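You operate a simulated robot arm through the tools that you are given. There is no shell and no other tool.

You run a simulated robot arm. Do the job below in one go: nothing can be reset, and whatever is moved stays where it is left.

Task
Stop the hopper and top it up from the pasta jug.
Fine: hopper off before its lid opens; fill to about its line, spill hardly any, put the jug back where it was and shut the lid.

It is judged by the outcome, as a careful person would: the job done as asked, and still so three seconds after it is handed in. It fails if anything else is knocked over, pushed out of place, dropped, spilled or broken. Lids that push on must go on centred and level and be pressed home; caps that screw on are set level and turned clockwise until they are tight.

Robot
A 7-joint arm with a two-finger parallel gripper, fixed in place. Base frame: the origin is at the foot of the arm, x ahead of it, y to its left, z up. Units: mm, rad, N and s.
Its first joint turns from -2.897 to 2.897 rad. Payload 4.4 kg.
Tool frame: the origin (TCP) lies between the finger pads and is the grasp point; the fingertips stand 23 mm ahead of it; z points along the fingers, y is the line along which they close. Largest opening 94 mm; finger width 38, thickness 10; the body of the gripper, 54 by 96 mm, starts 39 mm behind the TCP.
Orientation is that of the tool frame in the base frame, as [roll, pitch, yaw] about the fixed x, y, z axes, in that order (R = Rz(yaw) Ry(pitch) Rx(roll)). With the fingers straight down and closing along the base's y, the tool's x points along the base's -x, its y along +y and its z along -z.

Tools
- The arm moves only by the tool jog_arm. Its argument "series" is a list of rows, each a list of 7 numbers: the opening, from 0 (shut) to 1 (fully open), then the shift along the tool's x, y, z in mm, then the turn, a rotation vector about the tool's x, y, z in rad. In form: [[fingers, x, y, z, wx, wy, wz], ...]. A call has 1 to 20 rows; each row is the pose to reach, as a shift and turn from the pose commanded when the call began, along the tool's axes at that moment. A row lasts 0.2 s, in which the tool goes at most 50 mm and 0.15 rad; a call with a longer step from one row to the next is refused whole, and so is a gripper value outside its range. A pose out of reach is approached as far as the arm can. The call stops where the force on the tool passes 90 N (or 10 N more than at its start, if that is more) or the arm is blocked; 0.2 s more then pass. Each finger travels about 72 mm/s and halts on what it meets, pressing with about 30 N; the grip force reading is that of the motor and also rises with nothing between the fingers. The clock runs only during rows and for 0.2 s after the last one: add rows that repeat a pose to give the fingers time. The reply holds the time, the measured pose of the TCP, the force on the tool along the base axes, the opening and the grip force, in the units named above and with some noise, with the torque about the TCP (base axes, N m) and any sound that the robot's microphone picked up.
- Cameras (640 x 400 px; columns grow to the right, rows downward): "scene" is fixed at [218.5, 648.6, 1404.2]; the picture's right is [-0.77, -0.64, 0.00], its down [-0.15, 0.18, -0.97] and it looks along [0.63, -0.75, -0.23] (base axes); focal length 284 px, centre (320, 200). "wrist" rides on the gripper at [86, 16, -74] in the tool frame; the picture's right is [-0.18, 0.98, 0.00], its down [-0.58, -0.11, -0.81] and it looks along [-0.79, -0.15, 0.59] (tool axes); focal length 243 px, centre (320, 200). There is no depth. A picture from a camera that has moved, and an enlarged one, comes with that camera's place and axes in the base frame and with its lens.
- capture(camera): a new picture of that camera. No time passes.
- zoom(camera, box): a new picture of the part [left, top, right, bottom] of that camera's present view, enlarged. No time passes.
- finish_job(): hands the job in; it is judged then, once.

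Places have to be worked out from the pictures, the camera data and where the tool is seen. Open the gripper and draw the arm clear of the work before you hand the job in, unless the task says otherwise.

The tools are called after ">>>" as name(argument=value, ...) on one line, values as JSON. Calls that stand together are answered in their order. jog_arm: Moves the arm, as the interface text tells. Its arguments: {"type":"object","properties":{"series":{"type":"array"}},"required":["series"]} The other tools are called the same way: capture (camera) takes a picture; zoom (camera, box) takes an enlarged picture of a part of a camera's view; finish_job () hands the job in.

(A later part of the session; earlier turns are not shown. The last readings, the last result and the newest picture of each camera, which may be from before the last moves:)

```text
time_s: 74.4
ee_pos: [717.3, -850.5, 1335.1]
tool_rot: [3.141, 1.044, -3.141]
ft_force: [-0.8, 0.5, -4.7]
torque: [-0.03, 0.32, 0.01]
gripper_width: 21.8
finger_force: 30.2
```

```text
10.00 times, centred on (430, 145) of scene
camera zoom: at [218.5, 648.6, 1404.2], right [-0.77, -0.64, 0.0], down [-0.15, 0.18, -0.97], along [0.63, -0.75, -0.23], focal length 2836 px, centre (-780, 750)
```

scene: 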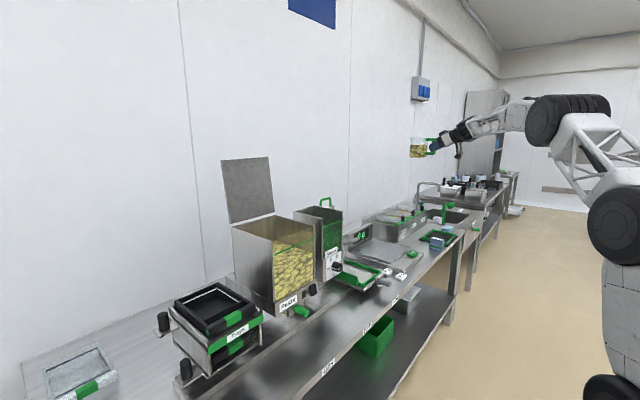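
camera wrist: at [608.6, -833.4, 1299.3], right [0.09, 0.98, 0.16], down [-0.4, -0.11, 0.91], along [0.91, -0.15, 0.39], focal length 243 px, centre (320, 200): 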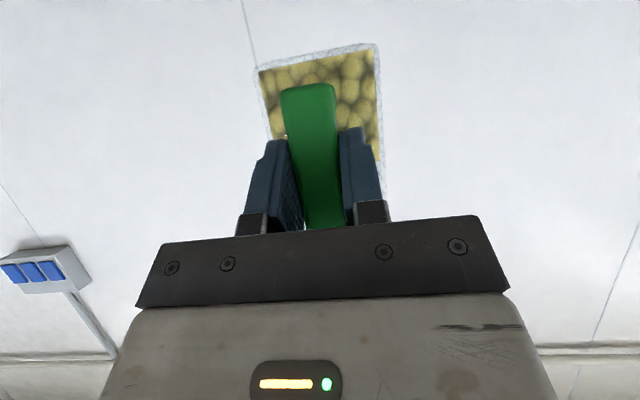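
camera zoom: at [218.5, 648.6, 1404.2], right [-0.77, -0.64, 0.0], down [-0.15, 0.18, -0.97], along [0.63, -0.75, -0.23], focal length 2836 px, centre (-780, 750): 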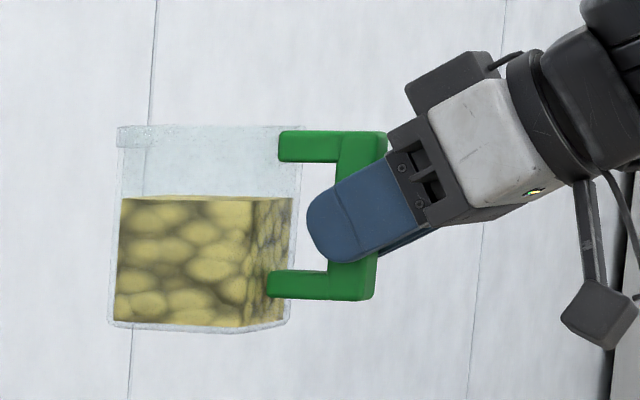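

The profile is clear: body about 75×68×107 mm, spout lip roughly 118 mm ahead and 46 mm above the grasp point, about 63 % full. I'll carry it level and smoothly across toward the hopper at this height.

>>> jog_arm(series=[[0, 5, 8, -8.6, 0, 0, 0], [0, 10, 24, -17.3, 0, 0, 0], [0, 16, 48, -28, 0, 0, 0], [0, 22, 80, -38, 0, 0, 0], [0, 25.2, 115, -43.2, 0, 0, 0], [0, 25.2, 150, -43.2, 0, 0, 0], [0, 25.2, 185, -43.2, 0, 0, 0], [0, 25.2, 220, -43.2, 0, 0, 0], [0, 25.2, 255, -43.2, 0, 0, 0], [0, 25.2, 290, -43.2, 0, 0, 0], [0, 25.2, 325, -43.2, 0, 0, 0], [0, 25.2, 360, -43.2, 0, 0, 0], [0, 25.2, 395, -43.2, 0, 0, 0], [0, 25.2, 430, -43.2, 0, 0, 0], [0, 25.2, 465, -43.2, 0, 0, 0], [0, 25.2, 500, -43.2, 0, 0, 0], [0, 25.2, 535, -43.2, 0, 0, 0], [0, 25.2, 570, -43.2, 0, 0, 0], [0, 25.2, 605, -43.2, 0, 0, 0], [0, 25.2, 640, -43.2, 0, 0, 0]])

>>> jog_arm(series=[[0, 0, 30, 0, 0, 0, 0], [0, 0, 65, 0, 0, 0, 0], [0, 0, 100, 0, 0, 0, 0], [0, 0, 135, 0, 0, 0, 0], [0, 0, 170, 0, 0, 0, 0], [0, 0, 205, 0, 0, 0, 0], [0, 0, 235, 0, 0, 0, 0], [0, 0, 262, 0, 0, 0, 0], [0, 0, 285, 0, 0, 0, 0], [0, 0, 300, 0, 0, 0, 0], [0, 0, 310, 0, 0, 0, 0], [0, 0, 312, 0, 0, 0, 0], [0, 0, 312, 0, 0, 0, 0]])

>>> capture(camera="scene")

>>> capture(camera="wrist")

```text
time_s: 78.6
ee_pos: [666.9, -208.8, 1334.8]
tool_rot: [-3.14, 1.045, 3.141]
ft_force: [0.7, 1.6, -3.4]
torque: [-0.02, 0.28, -0.03]
gripper_width: 21.8
finger_force: 29.9
```

```text
time_s: 81.4
ee_pos: [666.9, 102.8, 1334.6]
tool_rot: [-3.139, 1.043, -3.141]
ft_force: [-0.5, -0.2, -3.8]
torque: [-0.01, 0.29, 0.0]
gripper_width: 21.5
finger_force: 29.8
```

```text
taken
```

scene: 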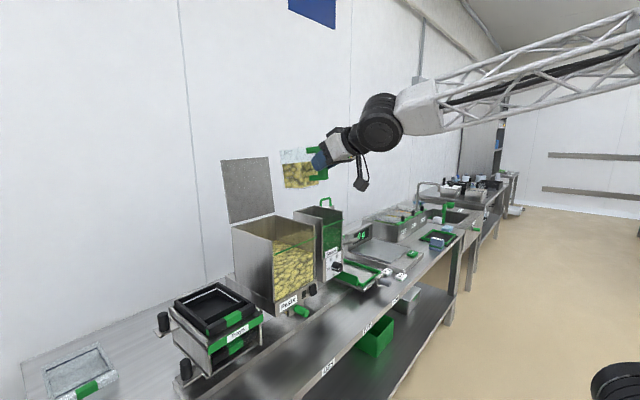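

```text
taken
camera wrist: at [558.5, 118.6, 1298.8], right [0.09, 0.98, 0.16], down [-0.4, -0.11, 0.91], along [0.91, -0.15, 0.39], focal length 243 px, centre (320, 200)
```

wrist: 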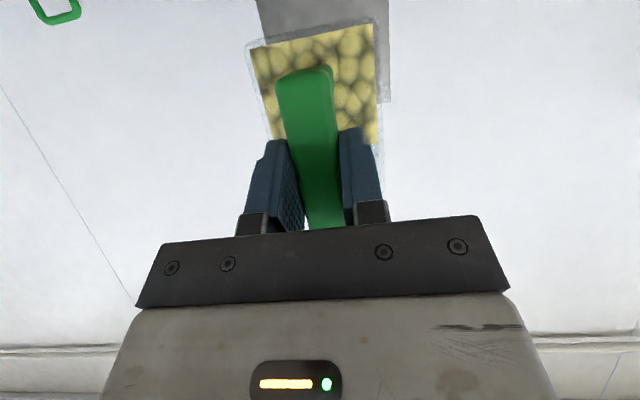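

The handle looks a little shifted in the grip compared with before. I'll zoom in to check the jug's attitude.

>>> zoom(camera="scene", box=[265, 130, 345, 200])

>>> zoom(camera="wrist", box=[220, 20, 430, 230])

```text
5.71 times, centred on (305, 165) of scene
camera zoom: at [218.5, 648.6, 1404.2], right [-0.77, -0.64, 0.0], down [-0.15, 0.18, -0.97], along [0.63, -0.75, -0.23], focal length 1621 px, centre (406, 400)
```

zoom: 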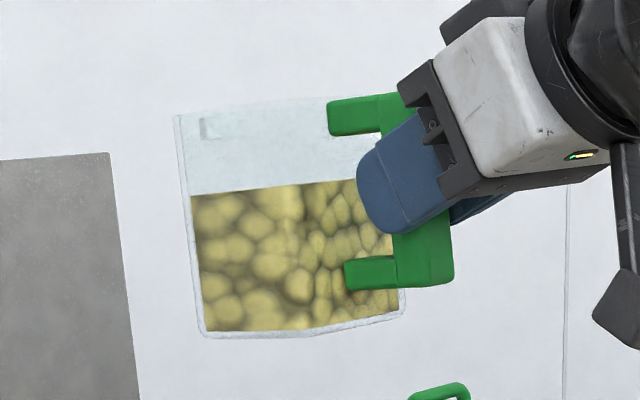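

```text
1.90 times, centred on (325, 125) of wrist
camera zoom: at [558.5, 118.6, 1298.8], right [0.09, 0.98, 0.16], down [-0.4, -0.11, 0.91], along [0.91, -0.15, 0.39], focal length 462 px, centre (310, 343)
```

zoom: 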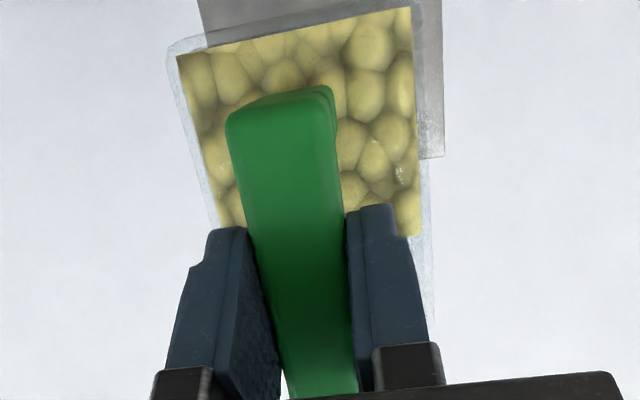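

The jug has slipped a few millimetres and tipped about 4° nose-down in the grip, likely from the abrupt stop between calls. I'll pause briefly to see whether it holds still.

>>> jog_arm(series=[[0, 0, 0, 0, 0, 0, 0], [0, 0, 0, 0, 0, 0, 0], [0, 0, 0, 0, 0, 0, 0]])

>>> zoom(camera="scene", box=[265, 130, 345, 200])

>>> zoom(camera="wrist", box=[220, 20, 430, 230])

```text
time_s: 82.2
ee_pos: [665.7, 102.2, 1334.4]
tool_rot: [-3.14, 1.044, 3.14]
ft_force: [-0.1, -0.1, -3.6]
torque: [0.0, 0.33, 0.02]
gripper_width: 21.9
finger_force: 29.9
```

```text
5.71 times, centred on (305, 165) of scene
camera zoom: at [218.5, 648.6, 1404.2], right [-0.77, -0.64, 0.0], down [-0.15, 0.18, -0.97], along [0.63, -0.75, -0.23], focal length 1621 px, centre (406, 400)
```

zoom: 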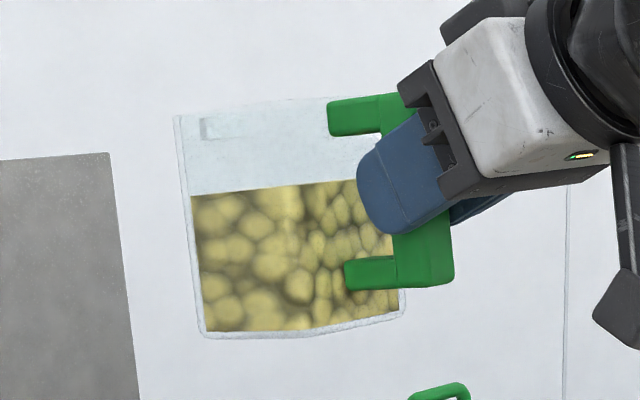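

```text
1.90 times, centred on (325, 125) of wrist
camera zoom: at [558.5, 118.5, 1298.7], right [0.09, 0.98, 0.16], down [-0.4, -0.11, 0.91], along [0.91, -0.15, 0.39], focal length 462 px, centre (310, 343)
```

zoom: 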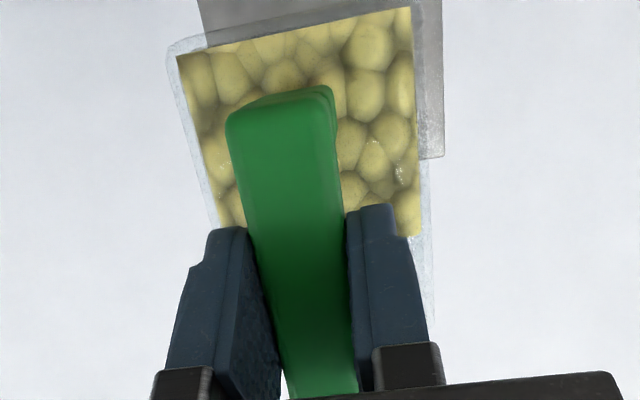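

It holds steady: about 6.5° nose-down and 4 mm low in the grip, well within what the rim can contain. I'll move it smoothly over the opening to (768, 102, 1265).

>>> jog_arm(series=[[0, 0.2, 0, 2.5, 0, 0, 0], [0, 0.7, 0, 9.8, 0, 0, 0], [0, 1.5, 0, 22, 0, 0, 0], [0, 2.7, 0, 38, 0, 0, 0], [0, 3.9, 0, 56, 0, 0, 0], [0, 5.2, 0, 74, 0, 0, 0], [0, 6.5, 0, 92, 0, 0, 0], [0, 7.5, 0, 107, 0, 0, 0], [0, 8.2, 0, 117, 0, 0, 0], [0, 8.5, 0, 122, 0, 0, 0], [0, 8.6, 0, 123.1, 0, 0, 0], [0, 8.6, 0, 123.1, 0, 0, 0]])

>>> capture(camera="scene")

>>> zoom(camera="scene", box=[215, 140, 355, 260])

```text
time_s: 84.8
ee_pos: [767.9, 103.2, 1265.5]
tool_rot: [-3.14, 1.044, -3.141]
ft_force: [-0.1, 0.6, -4.8]
torque: [-0.02, 0.3, -0.01]
gripper_width: 21.8
finger_force: 30.4
```

```text
taken
```

scene: 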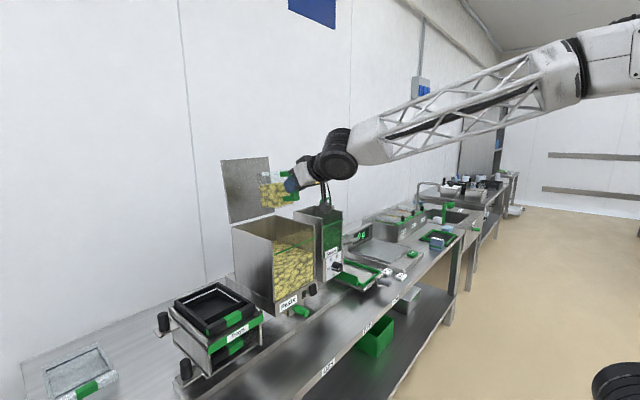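

```text
3.33 times, centred on (285, 200) of scene
camera zoom: at [218.5, 648.6, 1404.2], right [-0.77, -0.64, 0.0], down [-0.15, 0.18, -0.97], along [0.63, -0.75, -0.23], focal length 945 px, centre (437, 200)
```

zoom: 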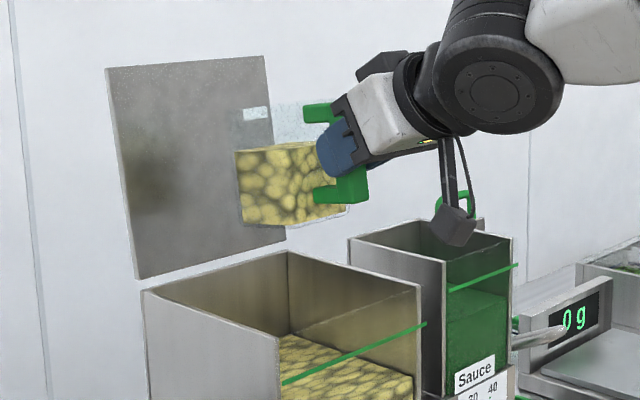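

The jug hangs over the opening. I'll start tilting gradually to about 40° and look.

>>> jog_arm(series=[[0, 0, 0, 0, 0, 0.05, 0], [0, 0.4, 0, 0.3, 0, 0.13, 0], [0, 0.9, 0, 0.5, 0, 0.22, 0], [0, 1.7, 0, 1, 0, 0.32, 0], [0, 2.6, 0, 1.5, 0, 0.41, 0], [0, 2.5, 0, 3.7, 0, 0.5, 0], [0, 2.3, 0, 5, 0, 0.56, 0], [0, 2.2, 0, 6, 0, 0.6, 0], [0, 2.2, 0, 6, 0, 0.6, 0]])

>>> zoom(camera="scene", box=[215, 140, 355, 260])

>>> capture(camera="wrist")

```text
time_s: 86.8
ee_pos: [772.6, 103.2, 1261.8]
tool_rot: [-3.141, 0.442, -3.141]
ft_force: [-0.4, -0.4, -3.2]
torque: [0.01, 0.2, 0.0]
gripper_width: 21.6
finger_force: 30.1
```

```text
3.33 times, centred on (285, 200) of scene
camera zoom: at [218.5, 648.6, 1404.2], right [-0.77, -0.64, 0.0], down [-0.15, 0.18, -0.97], along [0.63, -0.75, -0.23], focal length 945 px, centre (437, 200)
```

zoom: 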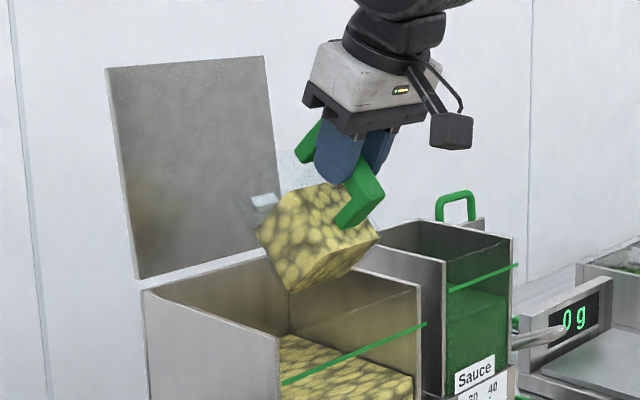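

```text
taken
camera wrist: at [662.4, 119.2, 1291.8], right [0.17, 0.98, 0.08], down [0.18, -0.11, 0.98], along [0.97, -0.15, -0.19], focal length 243 px, centre (320, 200)
```

wrist: 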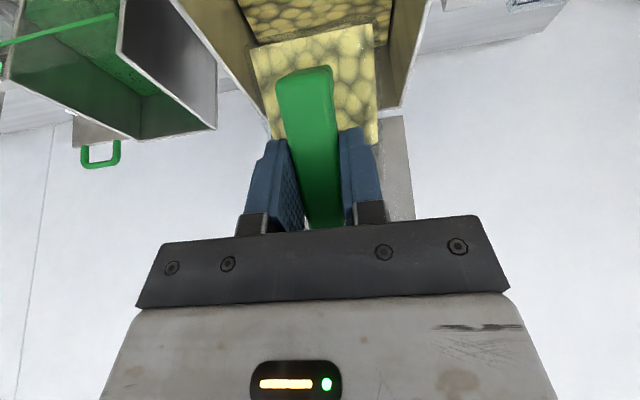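

I'll zoom in for the pasta surface in the jug and the clearance to the hopper's rim.

>>> zoom(camera="scene", box=[250, 170, 330, 240])

>>> zoom(camera="wrist", box=[160, 0, 460, 200])

```text
5.71 times, centred on (290, 205) of scene
camera zoom: at [218.5, 648.6, 1404.2], right [-0.77, -0.64, 0.0], down [-0.15, 0.18, -0.97], along [0.63, -0.75, -0.23], focal length 1621 px, centre (491, 171)
```

zoom: 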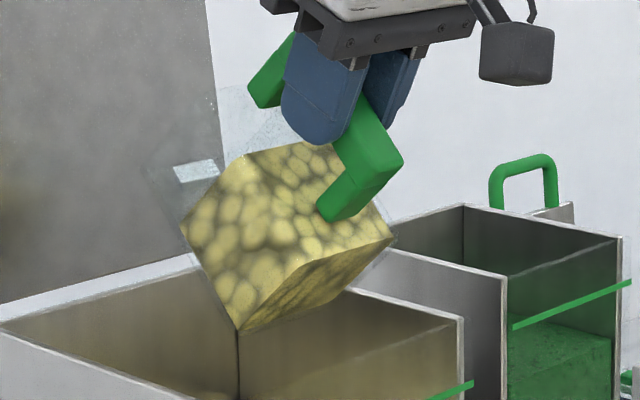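

```text
2.00 times, centred on (310, 100) of wrist
camera zoom: at [662.4, 119.2, 1291.8], right [0.17, 0.98, 0.08], down [0.18, -0.11, 0.98], along [0.97, -0.15, -0.19], focal length 485 px, centre (340, 400)
```

zoom: 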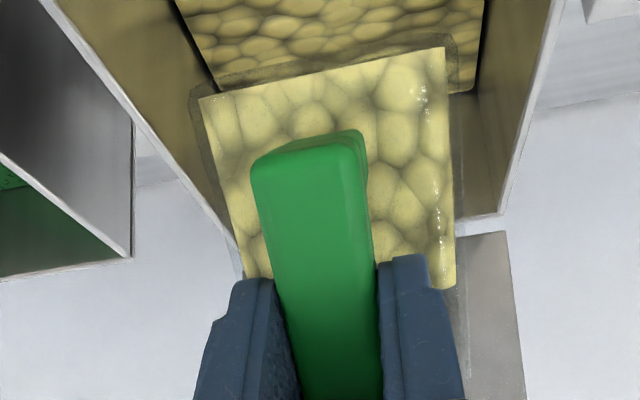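

The pasta still sits in the jug at about 41° and nothing flows yet. I'll tilt to roughly 58° while following the planned path.

>>> jog_arm(series=[[0, -0.6, 0, 0.8, 0, 0.05, 0], [0, -1.4, 0, 1.8, 0, 0.1, 0], [0, -2.7, 0, 2.4, 0, 0.15, 0], [0, -4.1, 0, 3, 0, 0.2, 0], [0, -4.1, 0, 3, 0, 0.2, 0]])

>>> zoom(camera="scene", box=[240, 160, 340, 250])

```text
time_s: 88.0
ee_pos: [778.1, 103.7, 1260.1]
tool_rot: [-3.141, 0.243, 3.141]
ft_force: [1.0, 0.0, -3.8]
torque: [-0.01, 0.15, 0.01]
gripper_width: 21.8
finger_force: 30.1
```

```text
4.44 times, centred on (290, 205) of scene
camera zoom: at [218.5, 648.6, 1404.2], right [-0.77, -0.64, 0.0], down [-0.15, 0.18, -0.97], along [0.63, -0.75, -0.23], focal length 1261 px, centre (453, 178)
```

zoom: 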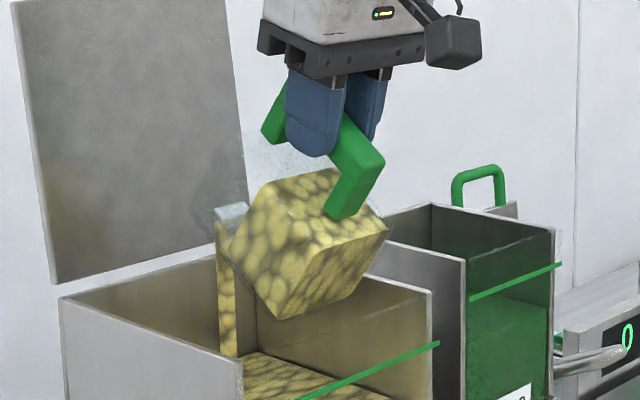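

Pasta is now streaming from the spout into the hopper. I'll hold this angle and watch the level rise.

>>> jog_arm(series=[[0, 0, 0, 0, 0, 0, 0], [0, 0, 0, 0, 0, 0, 0], [0, 0, 0, 0, 0, 0, 0]])

>>> zoom(camera="scene", box=[230, 170, 340, 290])

>>> zoom(camera="scene", box=[265, 225, 325, 265])

```text
time_s: 88.8
ee_pos: [777.2, 103.2, 1260.6]
tool_rot: [3.141, 0.244, -3.14]
ft_force: [-0.4, -0.7, -4.0]
torque: [0.0, 0.12, -0.05]
gripper_width: 21.9
finger_force: 30.3
```

```text
3.33 times, centred on (285, 230) of scene
camera zoom: at [218.5, 648.6, 1404.2], right [-0.77, -0.64, 0.0], down [-0.15, 0.18, -0.97], along [0.63, -0.75, -0.23], focal length 945 px, centre (437, 100)
```

zoom: 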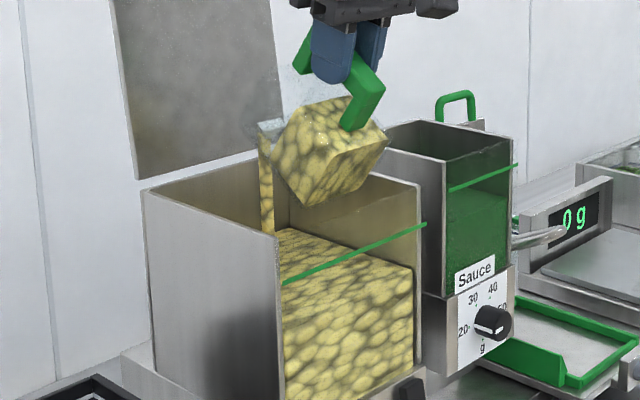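

```text
10.00 times, centred on (295, 245) of scene
camera zoom: at [218.5, 648.6, 1404.2], right [-0.77, -0.64, 0.0], down [-0.15, 0.18, -0.97], along [0.63, -0.75, -0.23], focal length 2836 px, centre (570, -250)
```

zoom: 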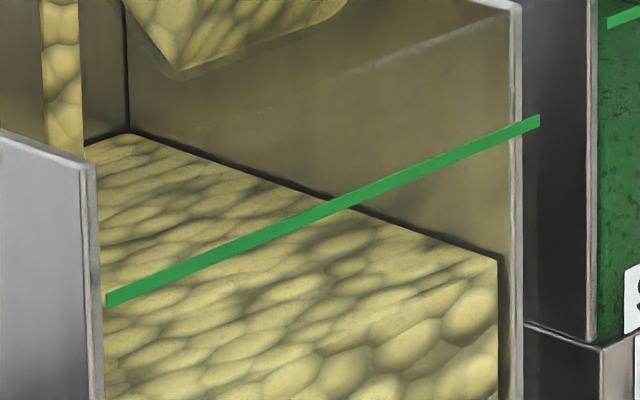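

The level rose about 22 of the 142 pixels needed to reach the line. I'll keep holding and check regularly.

>>> jog_arm(series=[[0, 0, 0, 0, 0, 0, 0], [0, 0, 0, 0, 0, 0, 0], [0, 0, 0, 0, 0, 0, 0], [0, 0, 0, 0, 0, 0, 0]])

>>> zoom(camera="scene", box=[265, 225, 325, 265])

>>> zoom(camera="scene", box=[240, 160, 340, 250])

```text
time_s: 89.8
ee_pos: [777.6, 103.0, 1260.0]
tool_rot: [3.142, 0.244, -3.142]
ft_force: [0.0, 0.4, -4.0]
torque: [-0.01, 0.12, 0.01]
gripper_width: 21.4
finger_force: 29.4
```

```text
10.00 times, centred on (295, 245) of scene
camera zoom: at [218.5, 648.6, 1404.2], right [-0.77, -0.64, 0.0], down [-0.15, 0.18, -0.97], along [0.63, -0.75, -0.23], focal length 2836 px, centre (570, -250)
```

zoom: 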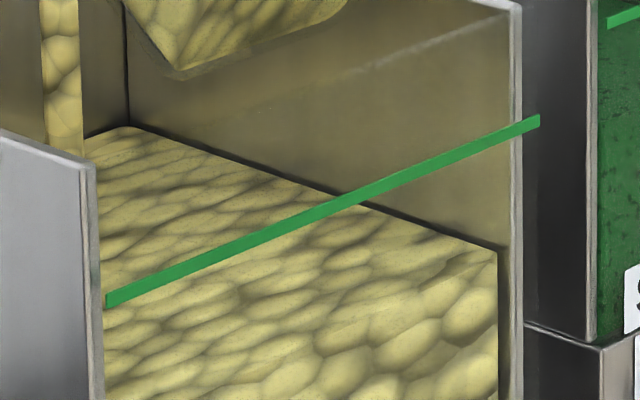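

```text
4.44 times, centred on (290, 205) of scene
camera zoom: at [218.5, 648.6, 1404.2], right [-0.77, -0.64, 0.0], down [-0.15, 0.18, -0.97], along [0.63, -0.75, -0.23], focal length 1261 px, centre (453, 178)
```

zoom: 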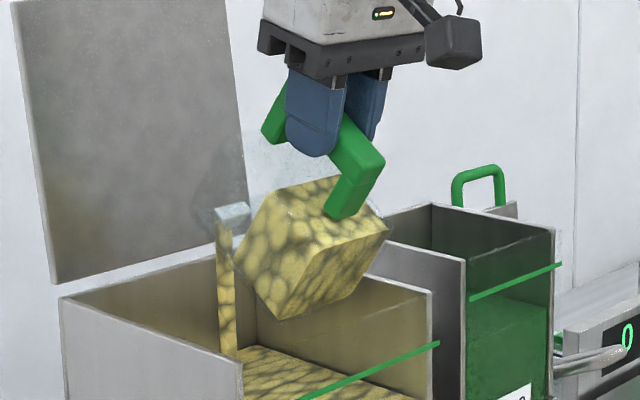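

The flow slows as the jug empties at this angle. I'll tilt about 6° more and hold.

>>> jog_arm(series=[[0, -2.9, 0, 0.7, 0, 0.05, 0], [0, -5.8, 0, 1.4, 0, 0.1, 0], [0, -5.8, 0, 1.4, 0, 0.1, 0], [0, -5.8, 0, 1.4, 0, 0.1, 0], [0, -5.8, 0, 1.4, 0, 0.1, 0]])

>>> zoom(camera="scene", box=[265, 225, 325, 265])

>>> zoom(camera="scene", box=[240, 160, 340, 250])

```text
time_s: 91.0
ee_pos: [784.2, 103.8, 1260.2]
tool_rot: [3.141, 0.143, 3.141]
ft_force: [1.0, -0.1, -3.0]
torque: [-0.02, 0.1, 0.0]
gripper_width: 22.0
finger_force: 30.5
```

```text
10.00 times, centred on (295, 245) of scene
camera zoom: at [218.5, 648.6, 1404.2], right [-0.77, -0.64, 0.0], down [-0.15, 0.18, -0.97], along [0.63, -0.75, -0.23], focal length 2836 px, centre (570, -250)
```

zoom: 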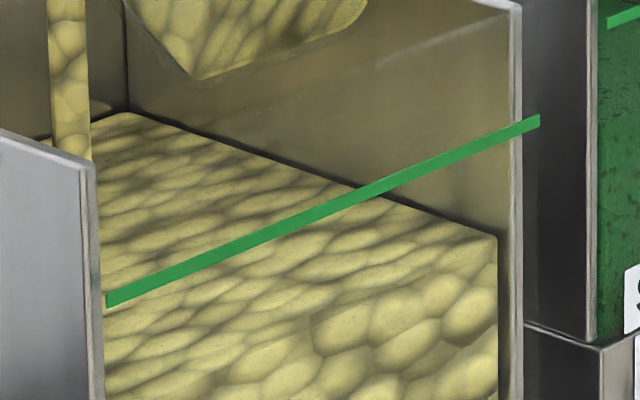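

```text
4.44 times, centred on (290, 205) of scene
camera zoom: at [218.5, 648.6, 1404.2], right [-0.77, -0.64, 0.0], down [-0.15, 0.18, -0.97], along [0.63, -0.75, -0.23], focal length 1261 px, centre (453, 178)
```

zoom: 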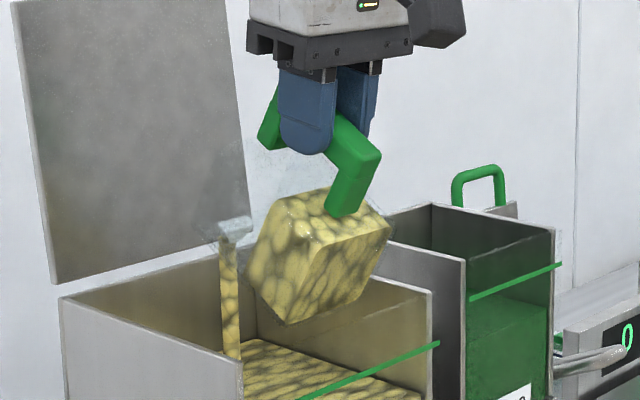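

Now about a third of the way (46 of 142 px). I'll tilt a bit more with a slight raise for rim clearance.

>>> jog_arm(series=[[0, -3.2, 0, -1, 0, 0.05, 0], [0, -6.4, 0, -2.1, 0, 0.1, 0], [0, -6.4, 0, -2.1, 0, 0.1, 0], [0, -6.4, 0, -2.1, 0, 0.1, 0], [0, -6.4, 0, -2.1, 0, 0.1, 0]])

>>> zoom(camera="scene", box=[265, 225, 325, 265])

>>> zoom(camera="scene", box=[240, 160, 340, 250])

```text
time_s: 92.2
ee_pos: [789.1, 105.2, 1263.5]
tool_rot: [-3.141, 0.043, 3.142]
ft_force: [-1.1, -0.3, -3.2]
torque: [0.02, 0.06, -0.01]
gripper_width: 21.9
finger_force: 29.6
```

```text
10.00 times, centred on (295, 245) of scene
camera zoom: at [218.5, 648.6, 1404.2], right [-0.77, -0.64, 0.0], down [-0.15, 0.18, -0.97], along [0.63, -0.75, -0.23], focal length 2836 px, centre (570, -250)
```

zoom: 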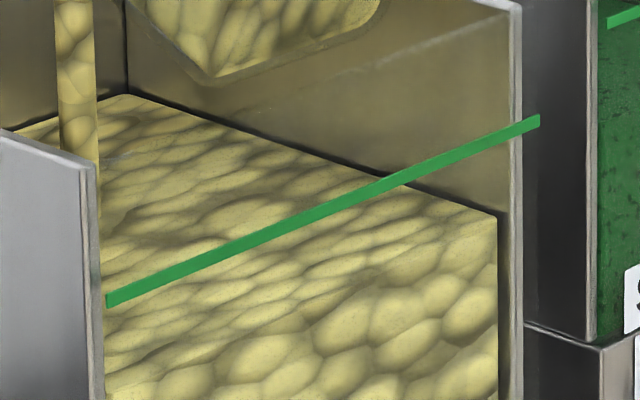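

```text
4.44 times, centred on (290, 205) of scene
camera zoom: at [218.5, 648.6, 1404.2], right [-0.77, -0.64, 0.0], down [-0.15, 0.18, -0.97], along [0.63, -0.75, -0.23], focal length 1261 px, centre (453, 178)
```

zoom: 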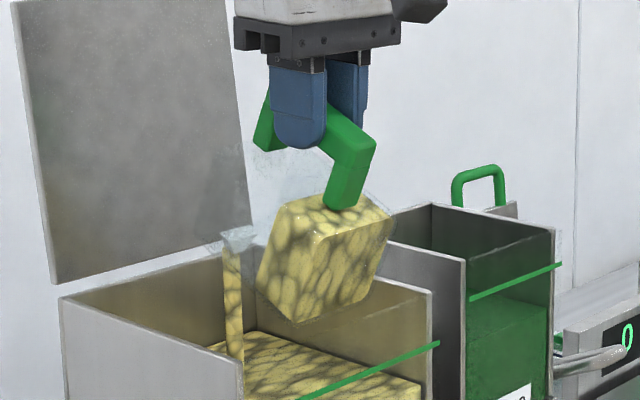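

66 of 142 px now, everything landing in the hopper. Continuing with another small tilt.

>>> jog_arm(series=[[0, -3.5, 0, -1.4, 0, 0.05, 0], [0, -7.1, 0, -2.7, 0, 0.1, 0], [0, -7.1, 0, -2.7, 0, 0.1, 0], [0, -7.1, 0, -2.7, 0, 0.1, 0], [0, -7.1, 0, -2.7, 0, 0.1, 0]])

>>> zoom(camera="scene", box=[265, 225, 325, 265])

>>> zoom(camera="scene", box=[240, 160, 340, 250])

```text
time_s: 93.4
ee_pos: [797.1, 103.7, 1265.3]
tool_rot: [3.141, -0.056, -3.142]
ft_force: [0.8, -0.9, -2.2]
torque: [-0.01, 0.03, -0.01]
gripper_width: 21.9
finger_force: 30.1
```

```text
10.00 times, centred on (295, 245) of scene
camera zoom: at [218.5, 648.6, 1404.2], right [-0.77, -0.64, 0.0], down [-0.15, 0.18, -0.97], along [0.63, -0.75, -0.23], focal length 2836 px, centre (570, -250)
```

zoom: 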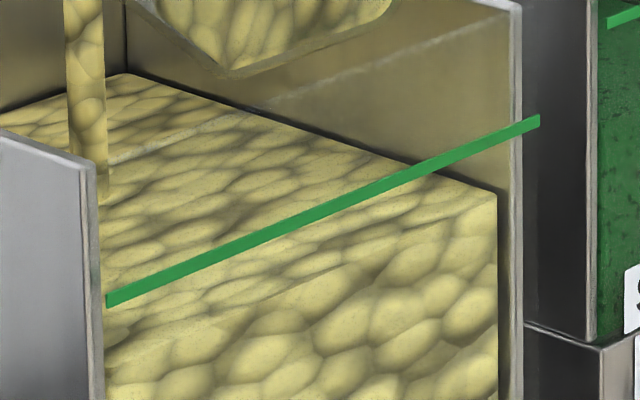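

```text
4.44 times, centred on (290, 205) of scene
camera zoom: at [218.5, 648.6, 1404.2], right [-0.77, -0.64, 0.0], down [-0.15, 0.18, -0.97], along [0.63, -0.75, -0.23], focal length 1261 px, centre (453, 178)
```

zoom: 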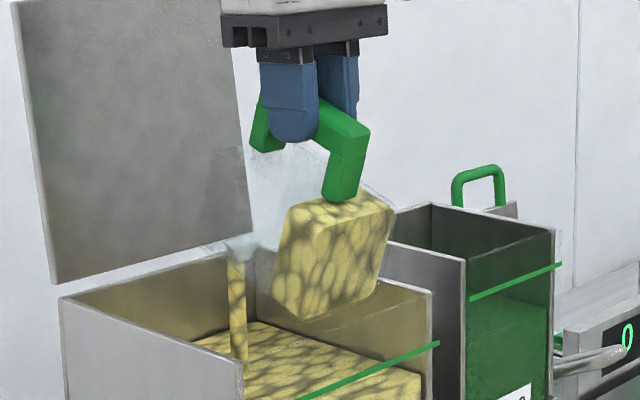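

88 of 142 px. Another small tilt, then a closer check.

>>> jog_arm(series=[[0, -3.4, 0, -1.2, 0, 0.05, 0], [0, -6.9, 0, -2.4, 0, 0.09, 0], [0, -6.9, 0, -2.4, 0, 0.09, 0], [0, -6.9, 0, -2.4, 0, 0.09, 0], [0, -6.9, 0, -2.4, 0, 0.09, 0]])

>>> zoom(camera="scene", box=[265, 225, 325, 265])

>>> zoom(camera="scene", box=[240, 160, 340, 250])

```text
time_s: 94.6
ee_pos: [804.1, 102.8, 1267.5]
tool_rot: [-3.141, -0.147, -3.14]
ft_force: [0.4, 0.3, -1.4]
torque: [-0.01, 0.0, -0.01]
gripper_width: 21.9
finger_force: 30.1
```

```text
10.00 times, centred on (295, 245) of scene
camera zoom: at [218.5, 648.6, 1404.2], right [-0.77, -0.64, 0.0], down [-0.15, 0.18, -0.97], along [0.63, -0.75, -0.23], focal length 2836 px, centre (570, -250)
```

zoom: 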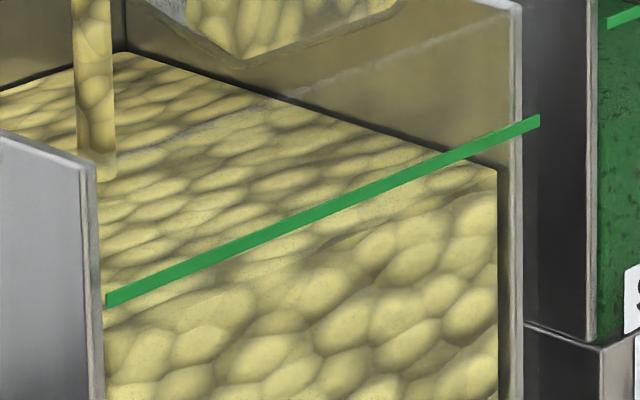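

```text
4.44 times, centred on (290, 205) of scene
camera zoom: at [218.5, 648.6, 1404.2], right [-0.77, -0.64, 0.0], down [-0.15, 0.18, -0.97], along [0.63, -0.75, -0.23], focal length 1261 px, centre (453, 178)
```

zoom: 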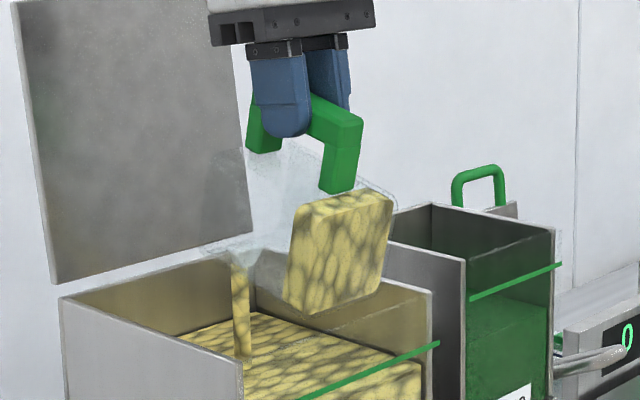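

112 of 142 px; close now. I'll hold briefly without more tilt.

>>> jog_arm(series=[[0, 0, 0, 0, 0, 0, 0], [0, 0, 0, 0, 0, 0, 0], [0, 0, 0, 0, 0, 0, 0]])

>>> zoom(camera="scene", box=[265, 225, 325, 265])

```text
time_s: 95.4
ee_pos: [803.5, 104.0, 1267.8]
tool_rot: [3.141, -0.147, -3.141]
ft_force: [-0.3, 0.1, -0.7]
torque: [-0.02, 0.0, -0.02]
gripper_width: 21.6
finger_force: 30.7
```

```text
10.00 times, centred on (295, 245) of scene
camera zoom: at [218.5, 648.6, 1404.2], right [-0.77, -0.64, 0.0], down [-0.15, 0.18, -0.97], along [0.63, -0.75, -0.23], focal length 2836 px, centre (570, -250)
```

zoom: 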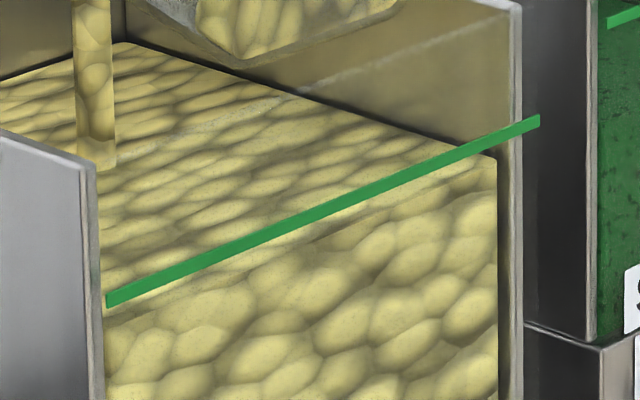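

123 of 142 px. One more short hold, then I'll start tipping back.

>>> jog_arm(series=[[0, 0, 0, 0, 0, 0, 0], [0, 0, 0, 0, 0, 0, 0], [0, 0, 0, 0, 0, 0, 0]])

>>> zoom(camera="scene", box=[265, 225, 325, 265])

>>> zoom(camera="scene", box=[240, 160, 340, 250])

```text
time_s: 96.2
ee_pos: [803.9, 102.5, 1268.5]
tool_rot: [3.141, -0.148, -3.141]
ft_force: [-0.3, 0.7, -1.8]
torque: [0.0, -0.01, -0.03]
gripper_width: 21.6
finger_force: 30.0
```

```text
10.00 times, centred on (295, 245) of scene
camera zoom: at [218.5, 648.6, 1404.2], right [-0.77, -0.64, 0.0], down [-0.15, 0.18, -0.97], along [0.63, -0.75, -0.23], focal length 2836 px, centre (570, -250)
```

zoom: 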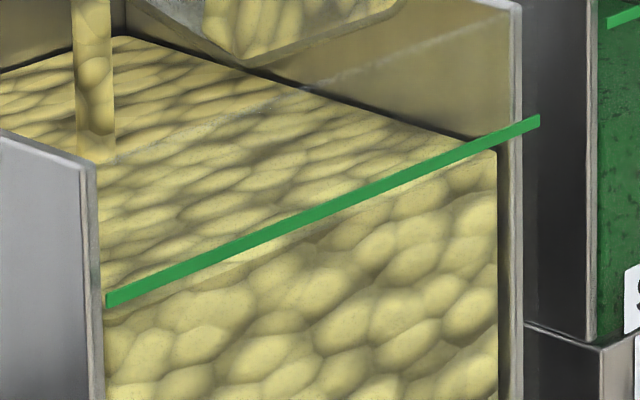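

```text
4.44 times, centred on (290, 205) of scene
camera zoom: at [218.5, 648.6, 1404.2], right [-0.77, -0.64, 0.0], down [-0.15, 0.18, -0.97], along [0.63, -0.75, -0.23], focal length 1261 px, centre (453, 178)
```

zoom: 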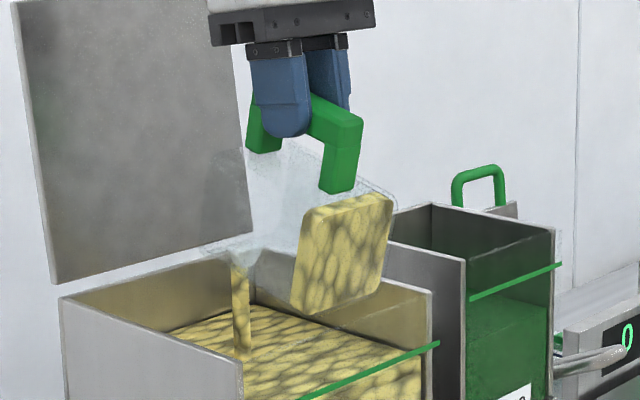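

131 of 142 px. I'll hold three rows more and then tip the jug back along the same path in one go.

>>> jog_arm(series=[[0, 0, 0, 0, 0, 0, 0], [0, 0, 0, 0, 0, 0, 0], [0, 0, 0, 0, 0, 0, 0], [0, 3.5, 0, 1.5, 0, -0.05, 0], [0, 8.8, 0, 4.3, 0, -0.12, 0], [0, 14.8, 0, 8.2, 0, -0.22, 0], [0, 20.5, 0, 11, 0, -0.32, 0], [0, 24.5, 0, 11.7, 0, -0.39, 0], [0, 27.7, 0, 11.2, 0, -0.49, 0], [0, 30.3, 0, 10.5, 0, -0.59, 0], [0, 30.3, 0, 10.5, 0, -0.59, 0]])

>>> zoom(camera="scene", box=[265, 225, 325, 265])

>>> zoom(camera="scene", box=[220, 150, 340, 290])

```text
time_s: 98.6
ee_pos: [772.6, 103.5, 1261.8]
tool_rot: [-3.141, 0.446, 3.141]
ft_force: [0.2, -0.4, -1.8]
torque: [-0.01, 0.07, -0.01]
gripper_width: 21.9
finger_force: 29.7
```

```text
10.00 times, centred on (295, 245) of scene
camera zoom: at [218.5, 648.6, 1404.2], right [-0.77, -0.64, 0.0], down [-0.15, 0.18, -0.97], along [0.63, -0.75, -0.23], focal length 2836 px, centre (570, -250)
```

zoom: 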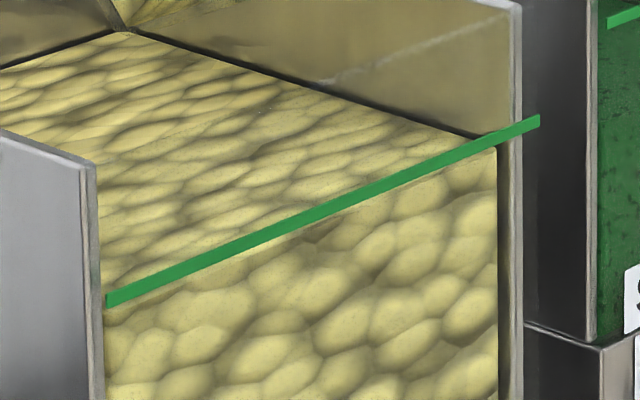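

```text
2.86 times, centred on (280, 220) of scene
camera zoom: at [218.5, 648.6, 1404.2], right [-0.77, -0.64, 0.0], down [-0.15, 0.18, -0.97], along [0.63, -0.75, -0.23], focal length 810 px, centre (434, 143)
```

zoom: 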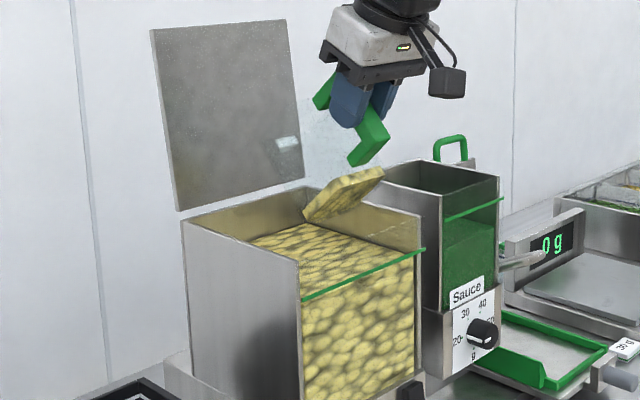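

The level now sits at the lower edge of the line in this view, but the fixed camera looks down, so parallax may hide a small shortfall. I'll bring the jug upright and back off so I can look at the window near eye level with the wrist camera.

>>> jog_arm(series=[[0, -2.2, 0, -4.5, 0, -0.08, 0], [0, -2, 0, -13.4, 0, -0.18, 0], [0, -0.9, 0, -25, 0, -0.28, 0], [0, 3.8, 0, -38.4, 0, -0.38, 0], [0, 12.6, 0, -52.6, 0, -0.48, 0], [0, 26.2, 0, -65.7, 0, -0.56, 0], [0, 45.1, 0, -77, 0, -0.6, 0], [0, 66.8, 0, -87.3, 0, -0.6, 0], [0, 88.4, 0, -97.7, 0, -0.6, 0], [0, 110.1, 0, -108, 0, -0.6, 0], [0, 129.9, 0, -117.5, 0, -0.6, 0], [0, 146.2, 0, -125.3, 0, -0.6, 0], [0, 157, 0, -130.4, 0, -0.6, 0], [0, 162.4, 0, -133, 0, -0.6, 0], [0, 162.4, 0, -133, 0, -0.6, 0]])

>>> capture(camera="scene")

>>> zoom(camera="scene", box=[265, 225, 325, 265])

```text
time_s: 101.8
ee_pos: [569.2, 103.8, 1312.2]
tool_rot: [-3.14, 1.045, 3.141]
ft_force: [-0.3, -0.3, -1.8]
torque: [0.02, 0.13, 0.01]
gripper_width: 21.8
finger_force: 29.4
```

```text
taken
```

scene: 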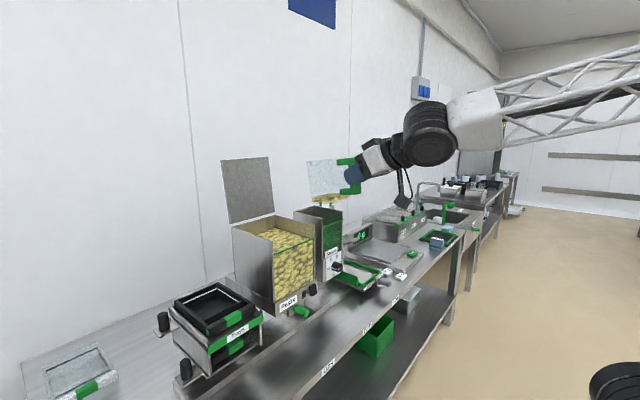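

```text
10.00 times, centred on (295, 245) of scene
camera zoom: at [218.5, 648.6, 1404.2], right [-0.77, -0.64, 0.0], down [-0.15, 0.18, -0.97], along [0.63, -0.75, -0.23], focal length 2836 px, centre (570, -250)
```

zoom: 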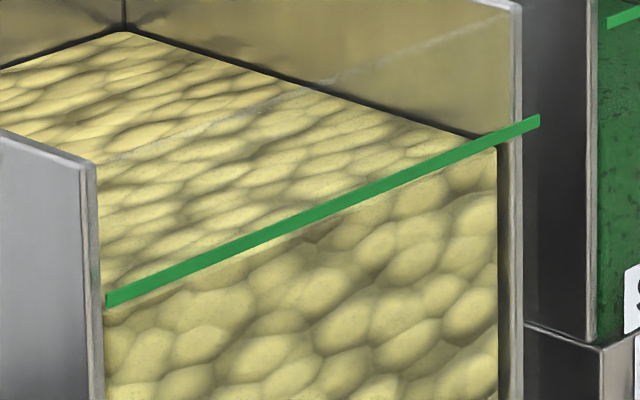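

The jug keeps a thin layer, upright. Now I'll move it to the side and lower so the wrist camera can see the window at line height past the jug.

>>> jog_arm(series=[[0, 4.2, -4.9, 2.4, 0, 0, 0], [0, 14, -16.4, 8.1, 0, 0, 0], [0, 28, -32.8, 16.3, 0, 0, 0], [0, 44.8, -52.5, 26, 0, 0, 0], [0, 63, -73.8, 36.6, 0, 0, 0], [0, 81.3, -95.1, 47.2, 0, 0, 0], [0, 98, -114.8, 56.9, 0, 0, 0], [0, 112, -131.2, 65, 0, 0, 0], [0, 123.3, -144.3, 71.5, 0, 0, 0], [0, 131.7, -154.2, 76.4, 0, 0, 0], [0, 137.3, -160.7, 79.7, 0, 0, 0], [0, 140.1, -164, 81.3, 0, 0, 0], [0, 140.1, -164, 81.3, 0, 0, 0]])

>>> capture(camera="wrist")

>>> zoom(camera="wrist", box=[380, 40, 600, 180])

```text
time_s: 104.6
ee_pos: [567.7, -60.6, 1150.4]
tool_rot: [-3.139, 1.043, 3.141]
ft_force: [0.0, 0.2, -1.7]
torque: [-0.01, 0.16, -0.02]
gripper_width: 21.6
finger_force: 30.1
```

```text
taken
camera wrist: at [460.2, -44.8, 1113.8], right [0.09, 0.98, 0.16], down [-0.4, -0.11, 0.91], along [0.91, -0.15, 0.39], focal length 243 px, centre (320, 200)
```

wrist: 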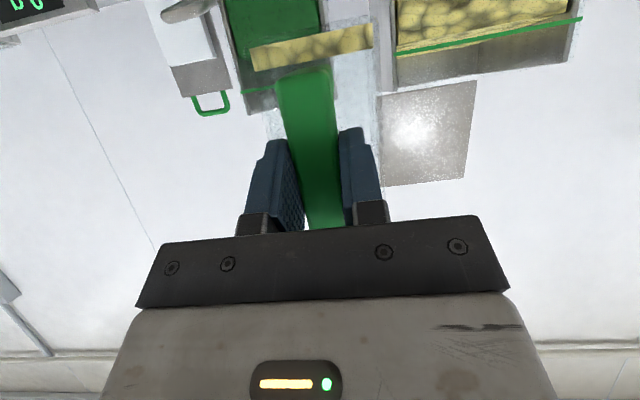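

```text
2.86 times, centred on (490, 110) of wrist
camera zoom: at [460.2, -44.8, 1113.8], right [0.09, 0.98, 0.16], down [-0.4, -0.11, 0.91], along [0.91, -0.15, 0.39], focal length 693 px, centre (-166, 457)
```

zoom: 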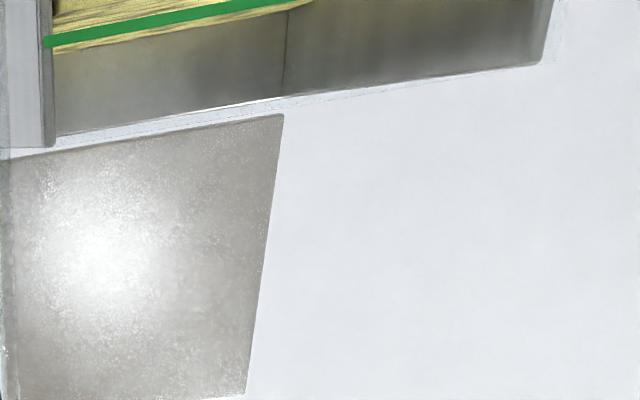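

I'll enlarge the line and pasta edge in this view.

>>> zoom(camera="wrist", box=[390, 0, 490, 65])

>>> zoom(camera="wrist", box=[490, 0, 590, 65])

```text
6.15 times, centred on (440, 32) of wrist
camera zoom: at [460.2, -44.8, 1113.8], right [0.09, 0.98, 0.16], down [-0.4, -0.11, 0.91], along [0.91, -0.15, 0.39], focal length 1493 px, centre (-418, 1231)
```

zoom: 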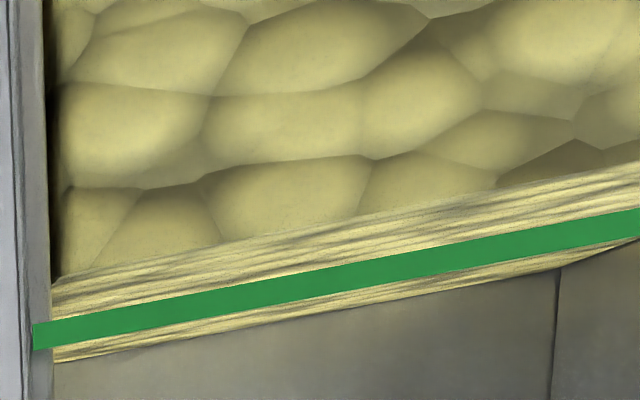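

```text
6.15 times, centred on (540, 32) of wrist
camera zoom: at [460.2, -44.8, 1113.8], right [0.09, 0.98, 0.16], down [-0.4, -0.11, 0.91], along [0.91, -0.15, 0.39], focal length 1493 px, centre (-1034, 1231)
```

zoom: 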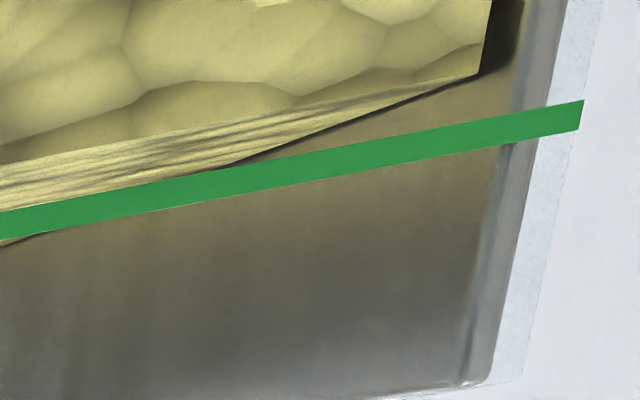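

At near eye level the pasta edge is still about 8 mm under the line (about 84 % of the way). I'll go back and pour the rest; first retrace to the raised position.

>>> jog_arm(series=[[0, -4.2, 4.9, -2.4, 0, 0, 0], [0, -14, 16.4, -8.1, 0, 0, 0], [0, -28, 32.8, -16.3, 0, 0, 0], [0, -44.8, 52.5, -26, 0, 0, 0], [0, -63, 73.8, -36.6, 0, 0, 0], [0, -81.3, 95.1, -47.2, 0, 0, 0], [0, -98, 114.8, -56.9, 0, 0, 0], [0, -112, 131.2, -65, 0, 0, 0], [0, -123.3, 144.3, -71.5, 0, 0, 0], [0, -131.7, 154.2, -76.4, 0, 0, 0], [0, -137.3, 160.7, -79.7, 0, 0, 0], [0, -140.1, 164, -81.3, 0, 0, 0], [0, -140.1, 164, -81.3, 0, 0, 0]])

>>> zoom(camera="scene", box=[295, 140, 375, 210])

```text
time_s: 107.4
ee_pos: [569.0, 103.7, 1312.9]
tool_rot: [-3.141, 1.044, 3.141]
ft_force: [0.3, -0.1, -1.9]
torque: [-0.03, 0.13, -0.01]
gripper_width: 21.9
finger_force: 30.2
```

```text
5.71 times, centred on (335, 175) of scene
camera zoom: at [218.5, 648.6, 1404.2], right [-0.77, -0.64, 0.0], down [-0.15, 0.18, -0.97], along [0.63, -0.75, -0.23], focal length 1621 px, centre (234, 343)
```

zoom: 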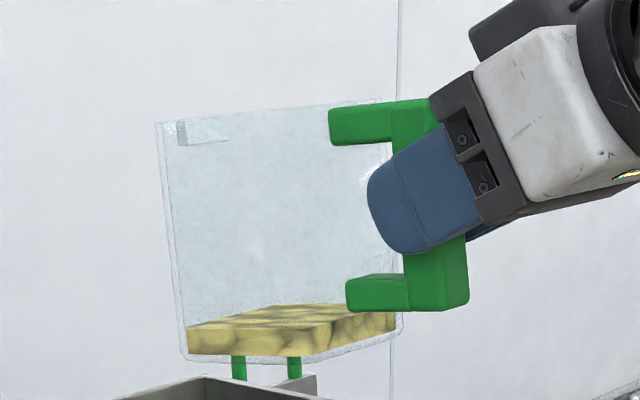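

About 12–13 mm of pasta is left in the jug, slightly more than the shortfall needs. I'll return over the opening.

>>> jog_arm(series=[[0, -1.8, 0, 5.9, 0, 0, 0], [0, -5.3, 0, 17.6, 0, 0, 0], [0, -10.5, 0, 35.3, 0, 0, 0], [0, -17, 0, 56.8, 0, 0, 0], [0, -24, 0, 80.4, 0, 0, 0], [0, -31.1, 0, 103.9, 0, 0, 0], [0, -38.1, 0, 127.4, 0, 0, 0], [0, -44.5, 0, 149, 0, 0, 0], [0, -49.8, 0, 166.6, 0, 0, 0], [0, -53.9, 0, 180.3, 0, 0, 0], [0, -56.8, 0, 190.1, 0, 0, 0], [0, -58.6, 0, 196, 0, 0, 0], [0, -58.6, 0, 196, 0, 0, 0]])

>>> jog_arm(series=[[0, 0, 0, 0, 0, 0.06, 0], [0, 0.4, 0, 0.3, 0, 0.16, 0], [0, 0.9, 0, 0.5, 0, 0.28, 0], [0, 2.6, 0, 1.5, 0, 0.4, 0], [0, 2.5, 0, 3.7, 0, 0.5, 0], [0, 2.2, 0, 6, 0, 0.6, 0], [0, 0.5, 0, 9, 0, 0.7, 0], [0, -1, 0, 11.5, 0, 0.8, 0], [0, -3.8, 0, 16.5, 0, 0.9, 0], [0, -8.8, 0, 20.2, 0, 1.0, 0], [0, -14.5, 0, 24, 0, 1.09, 0], [0, -14.5, 0, 24, 0, 1.09, 0]])

>>> zoom(camera="scene", box=[240, 160, 340, 250])

>>> zoom(camera="scene", box=[265, 225, 325, 265])

```text
time_s: 110.2
ee_pos: [767.5, 104.2, 1264.3]
tool_rot: [3.141, 1.044, -3.141]
ft_force: [-1.1, 0.0, -0.9]
torque: [0.01, 0.12, 0.0]
gripper_width: 21.9
finger_force: 30.3
```

```text
time_s: 112.8
ee_pos: [796.5, 102.9, 1263.2]
tool_rot: [3.141, -0.047, 3.141]
ft_force: [-0.3, -0.7, -1.2]
torque: [0.02, 0.03, 0.01]
gripper_width: 21.8
finger_force: 30.2
```

```text
4.44 times, centred on (290, 205) of scene
camera zoom: at [218.5, 648.6, 1404.2], right [-0.77, -0.64, 0.0], down [-0.15, 0.18, -0.97], along [0.63, -0.75, -0.23], focal length 1261 px, centre (453, 178)
```

zoom: 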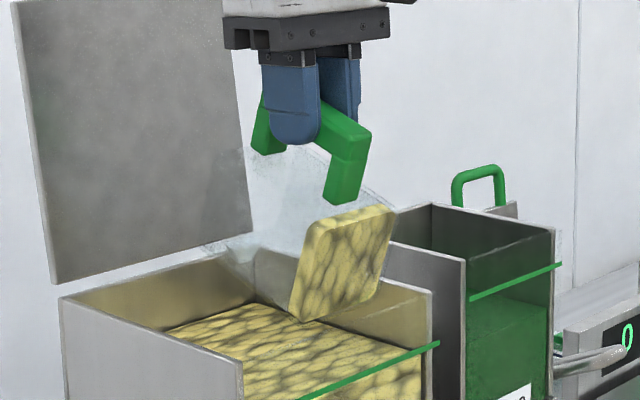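

```text
10.00 times, centred on (295, 245) of scene
camera zoom: at [218.5, 648.6, 1404.2], right [-0.77, -0.64, 0.0], down [-0.15, 0.18, -0.97], along [0.63, -0.75, -0.23], focal length 2836 px, centre (570, -250)
```

zoom: 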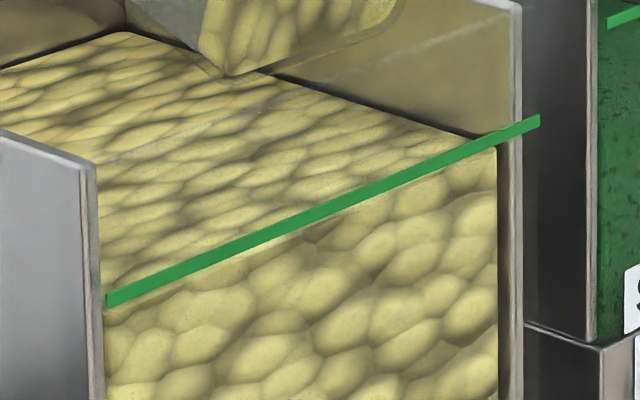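

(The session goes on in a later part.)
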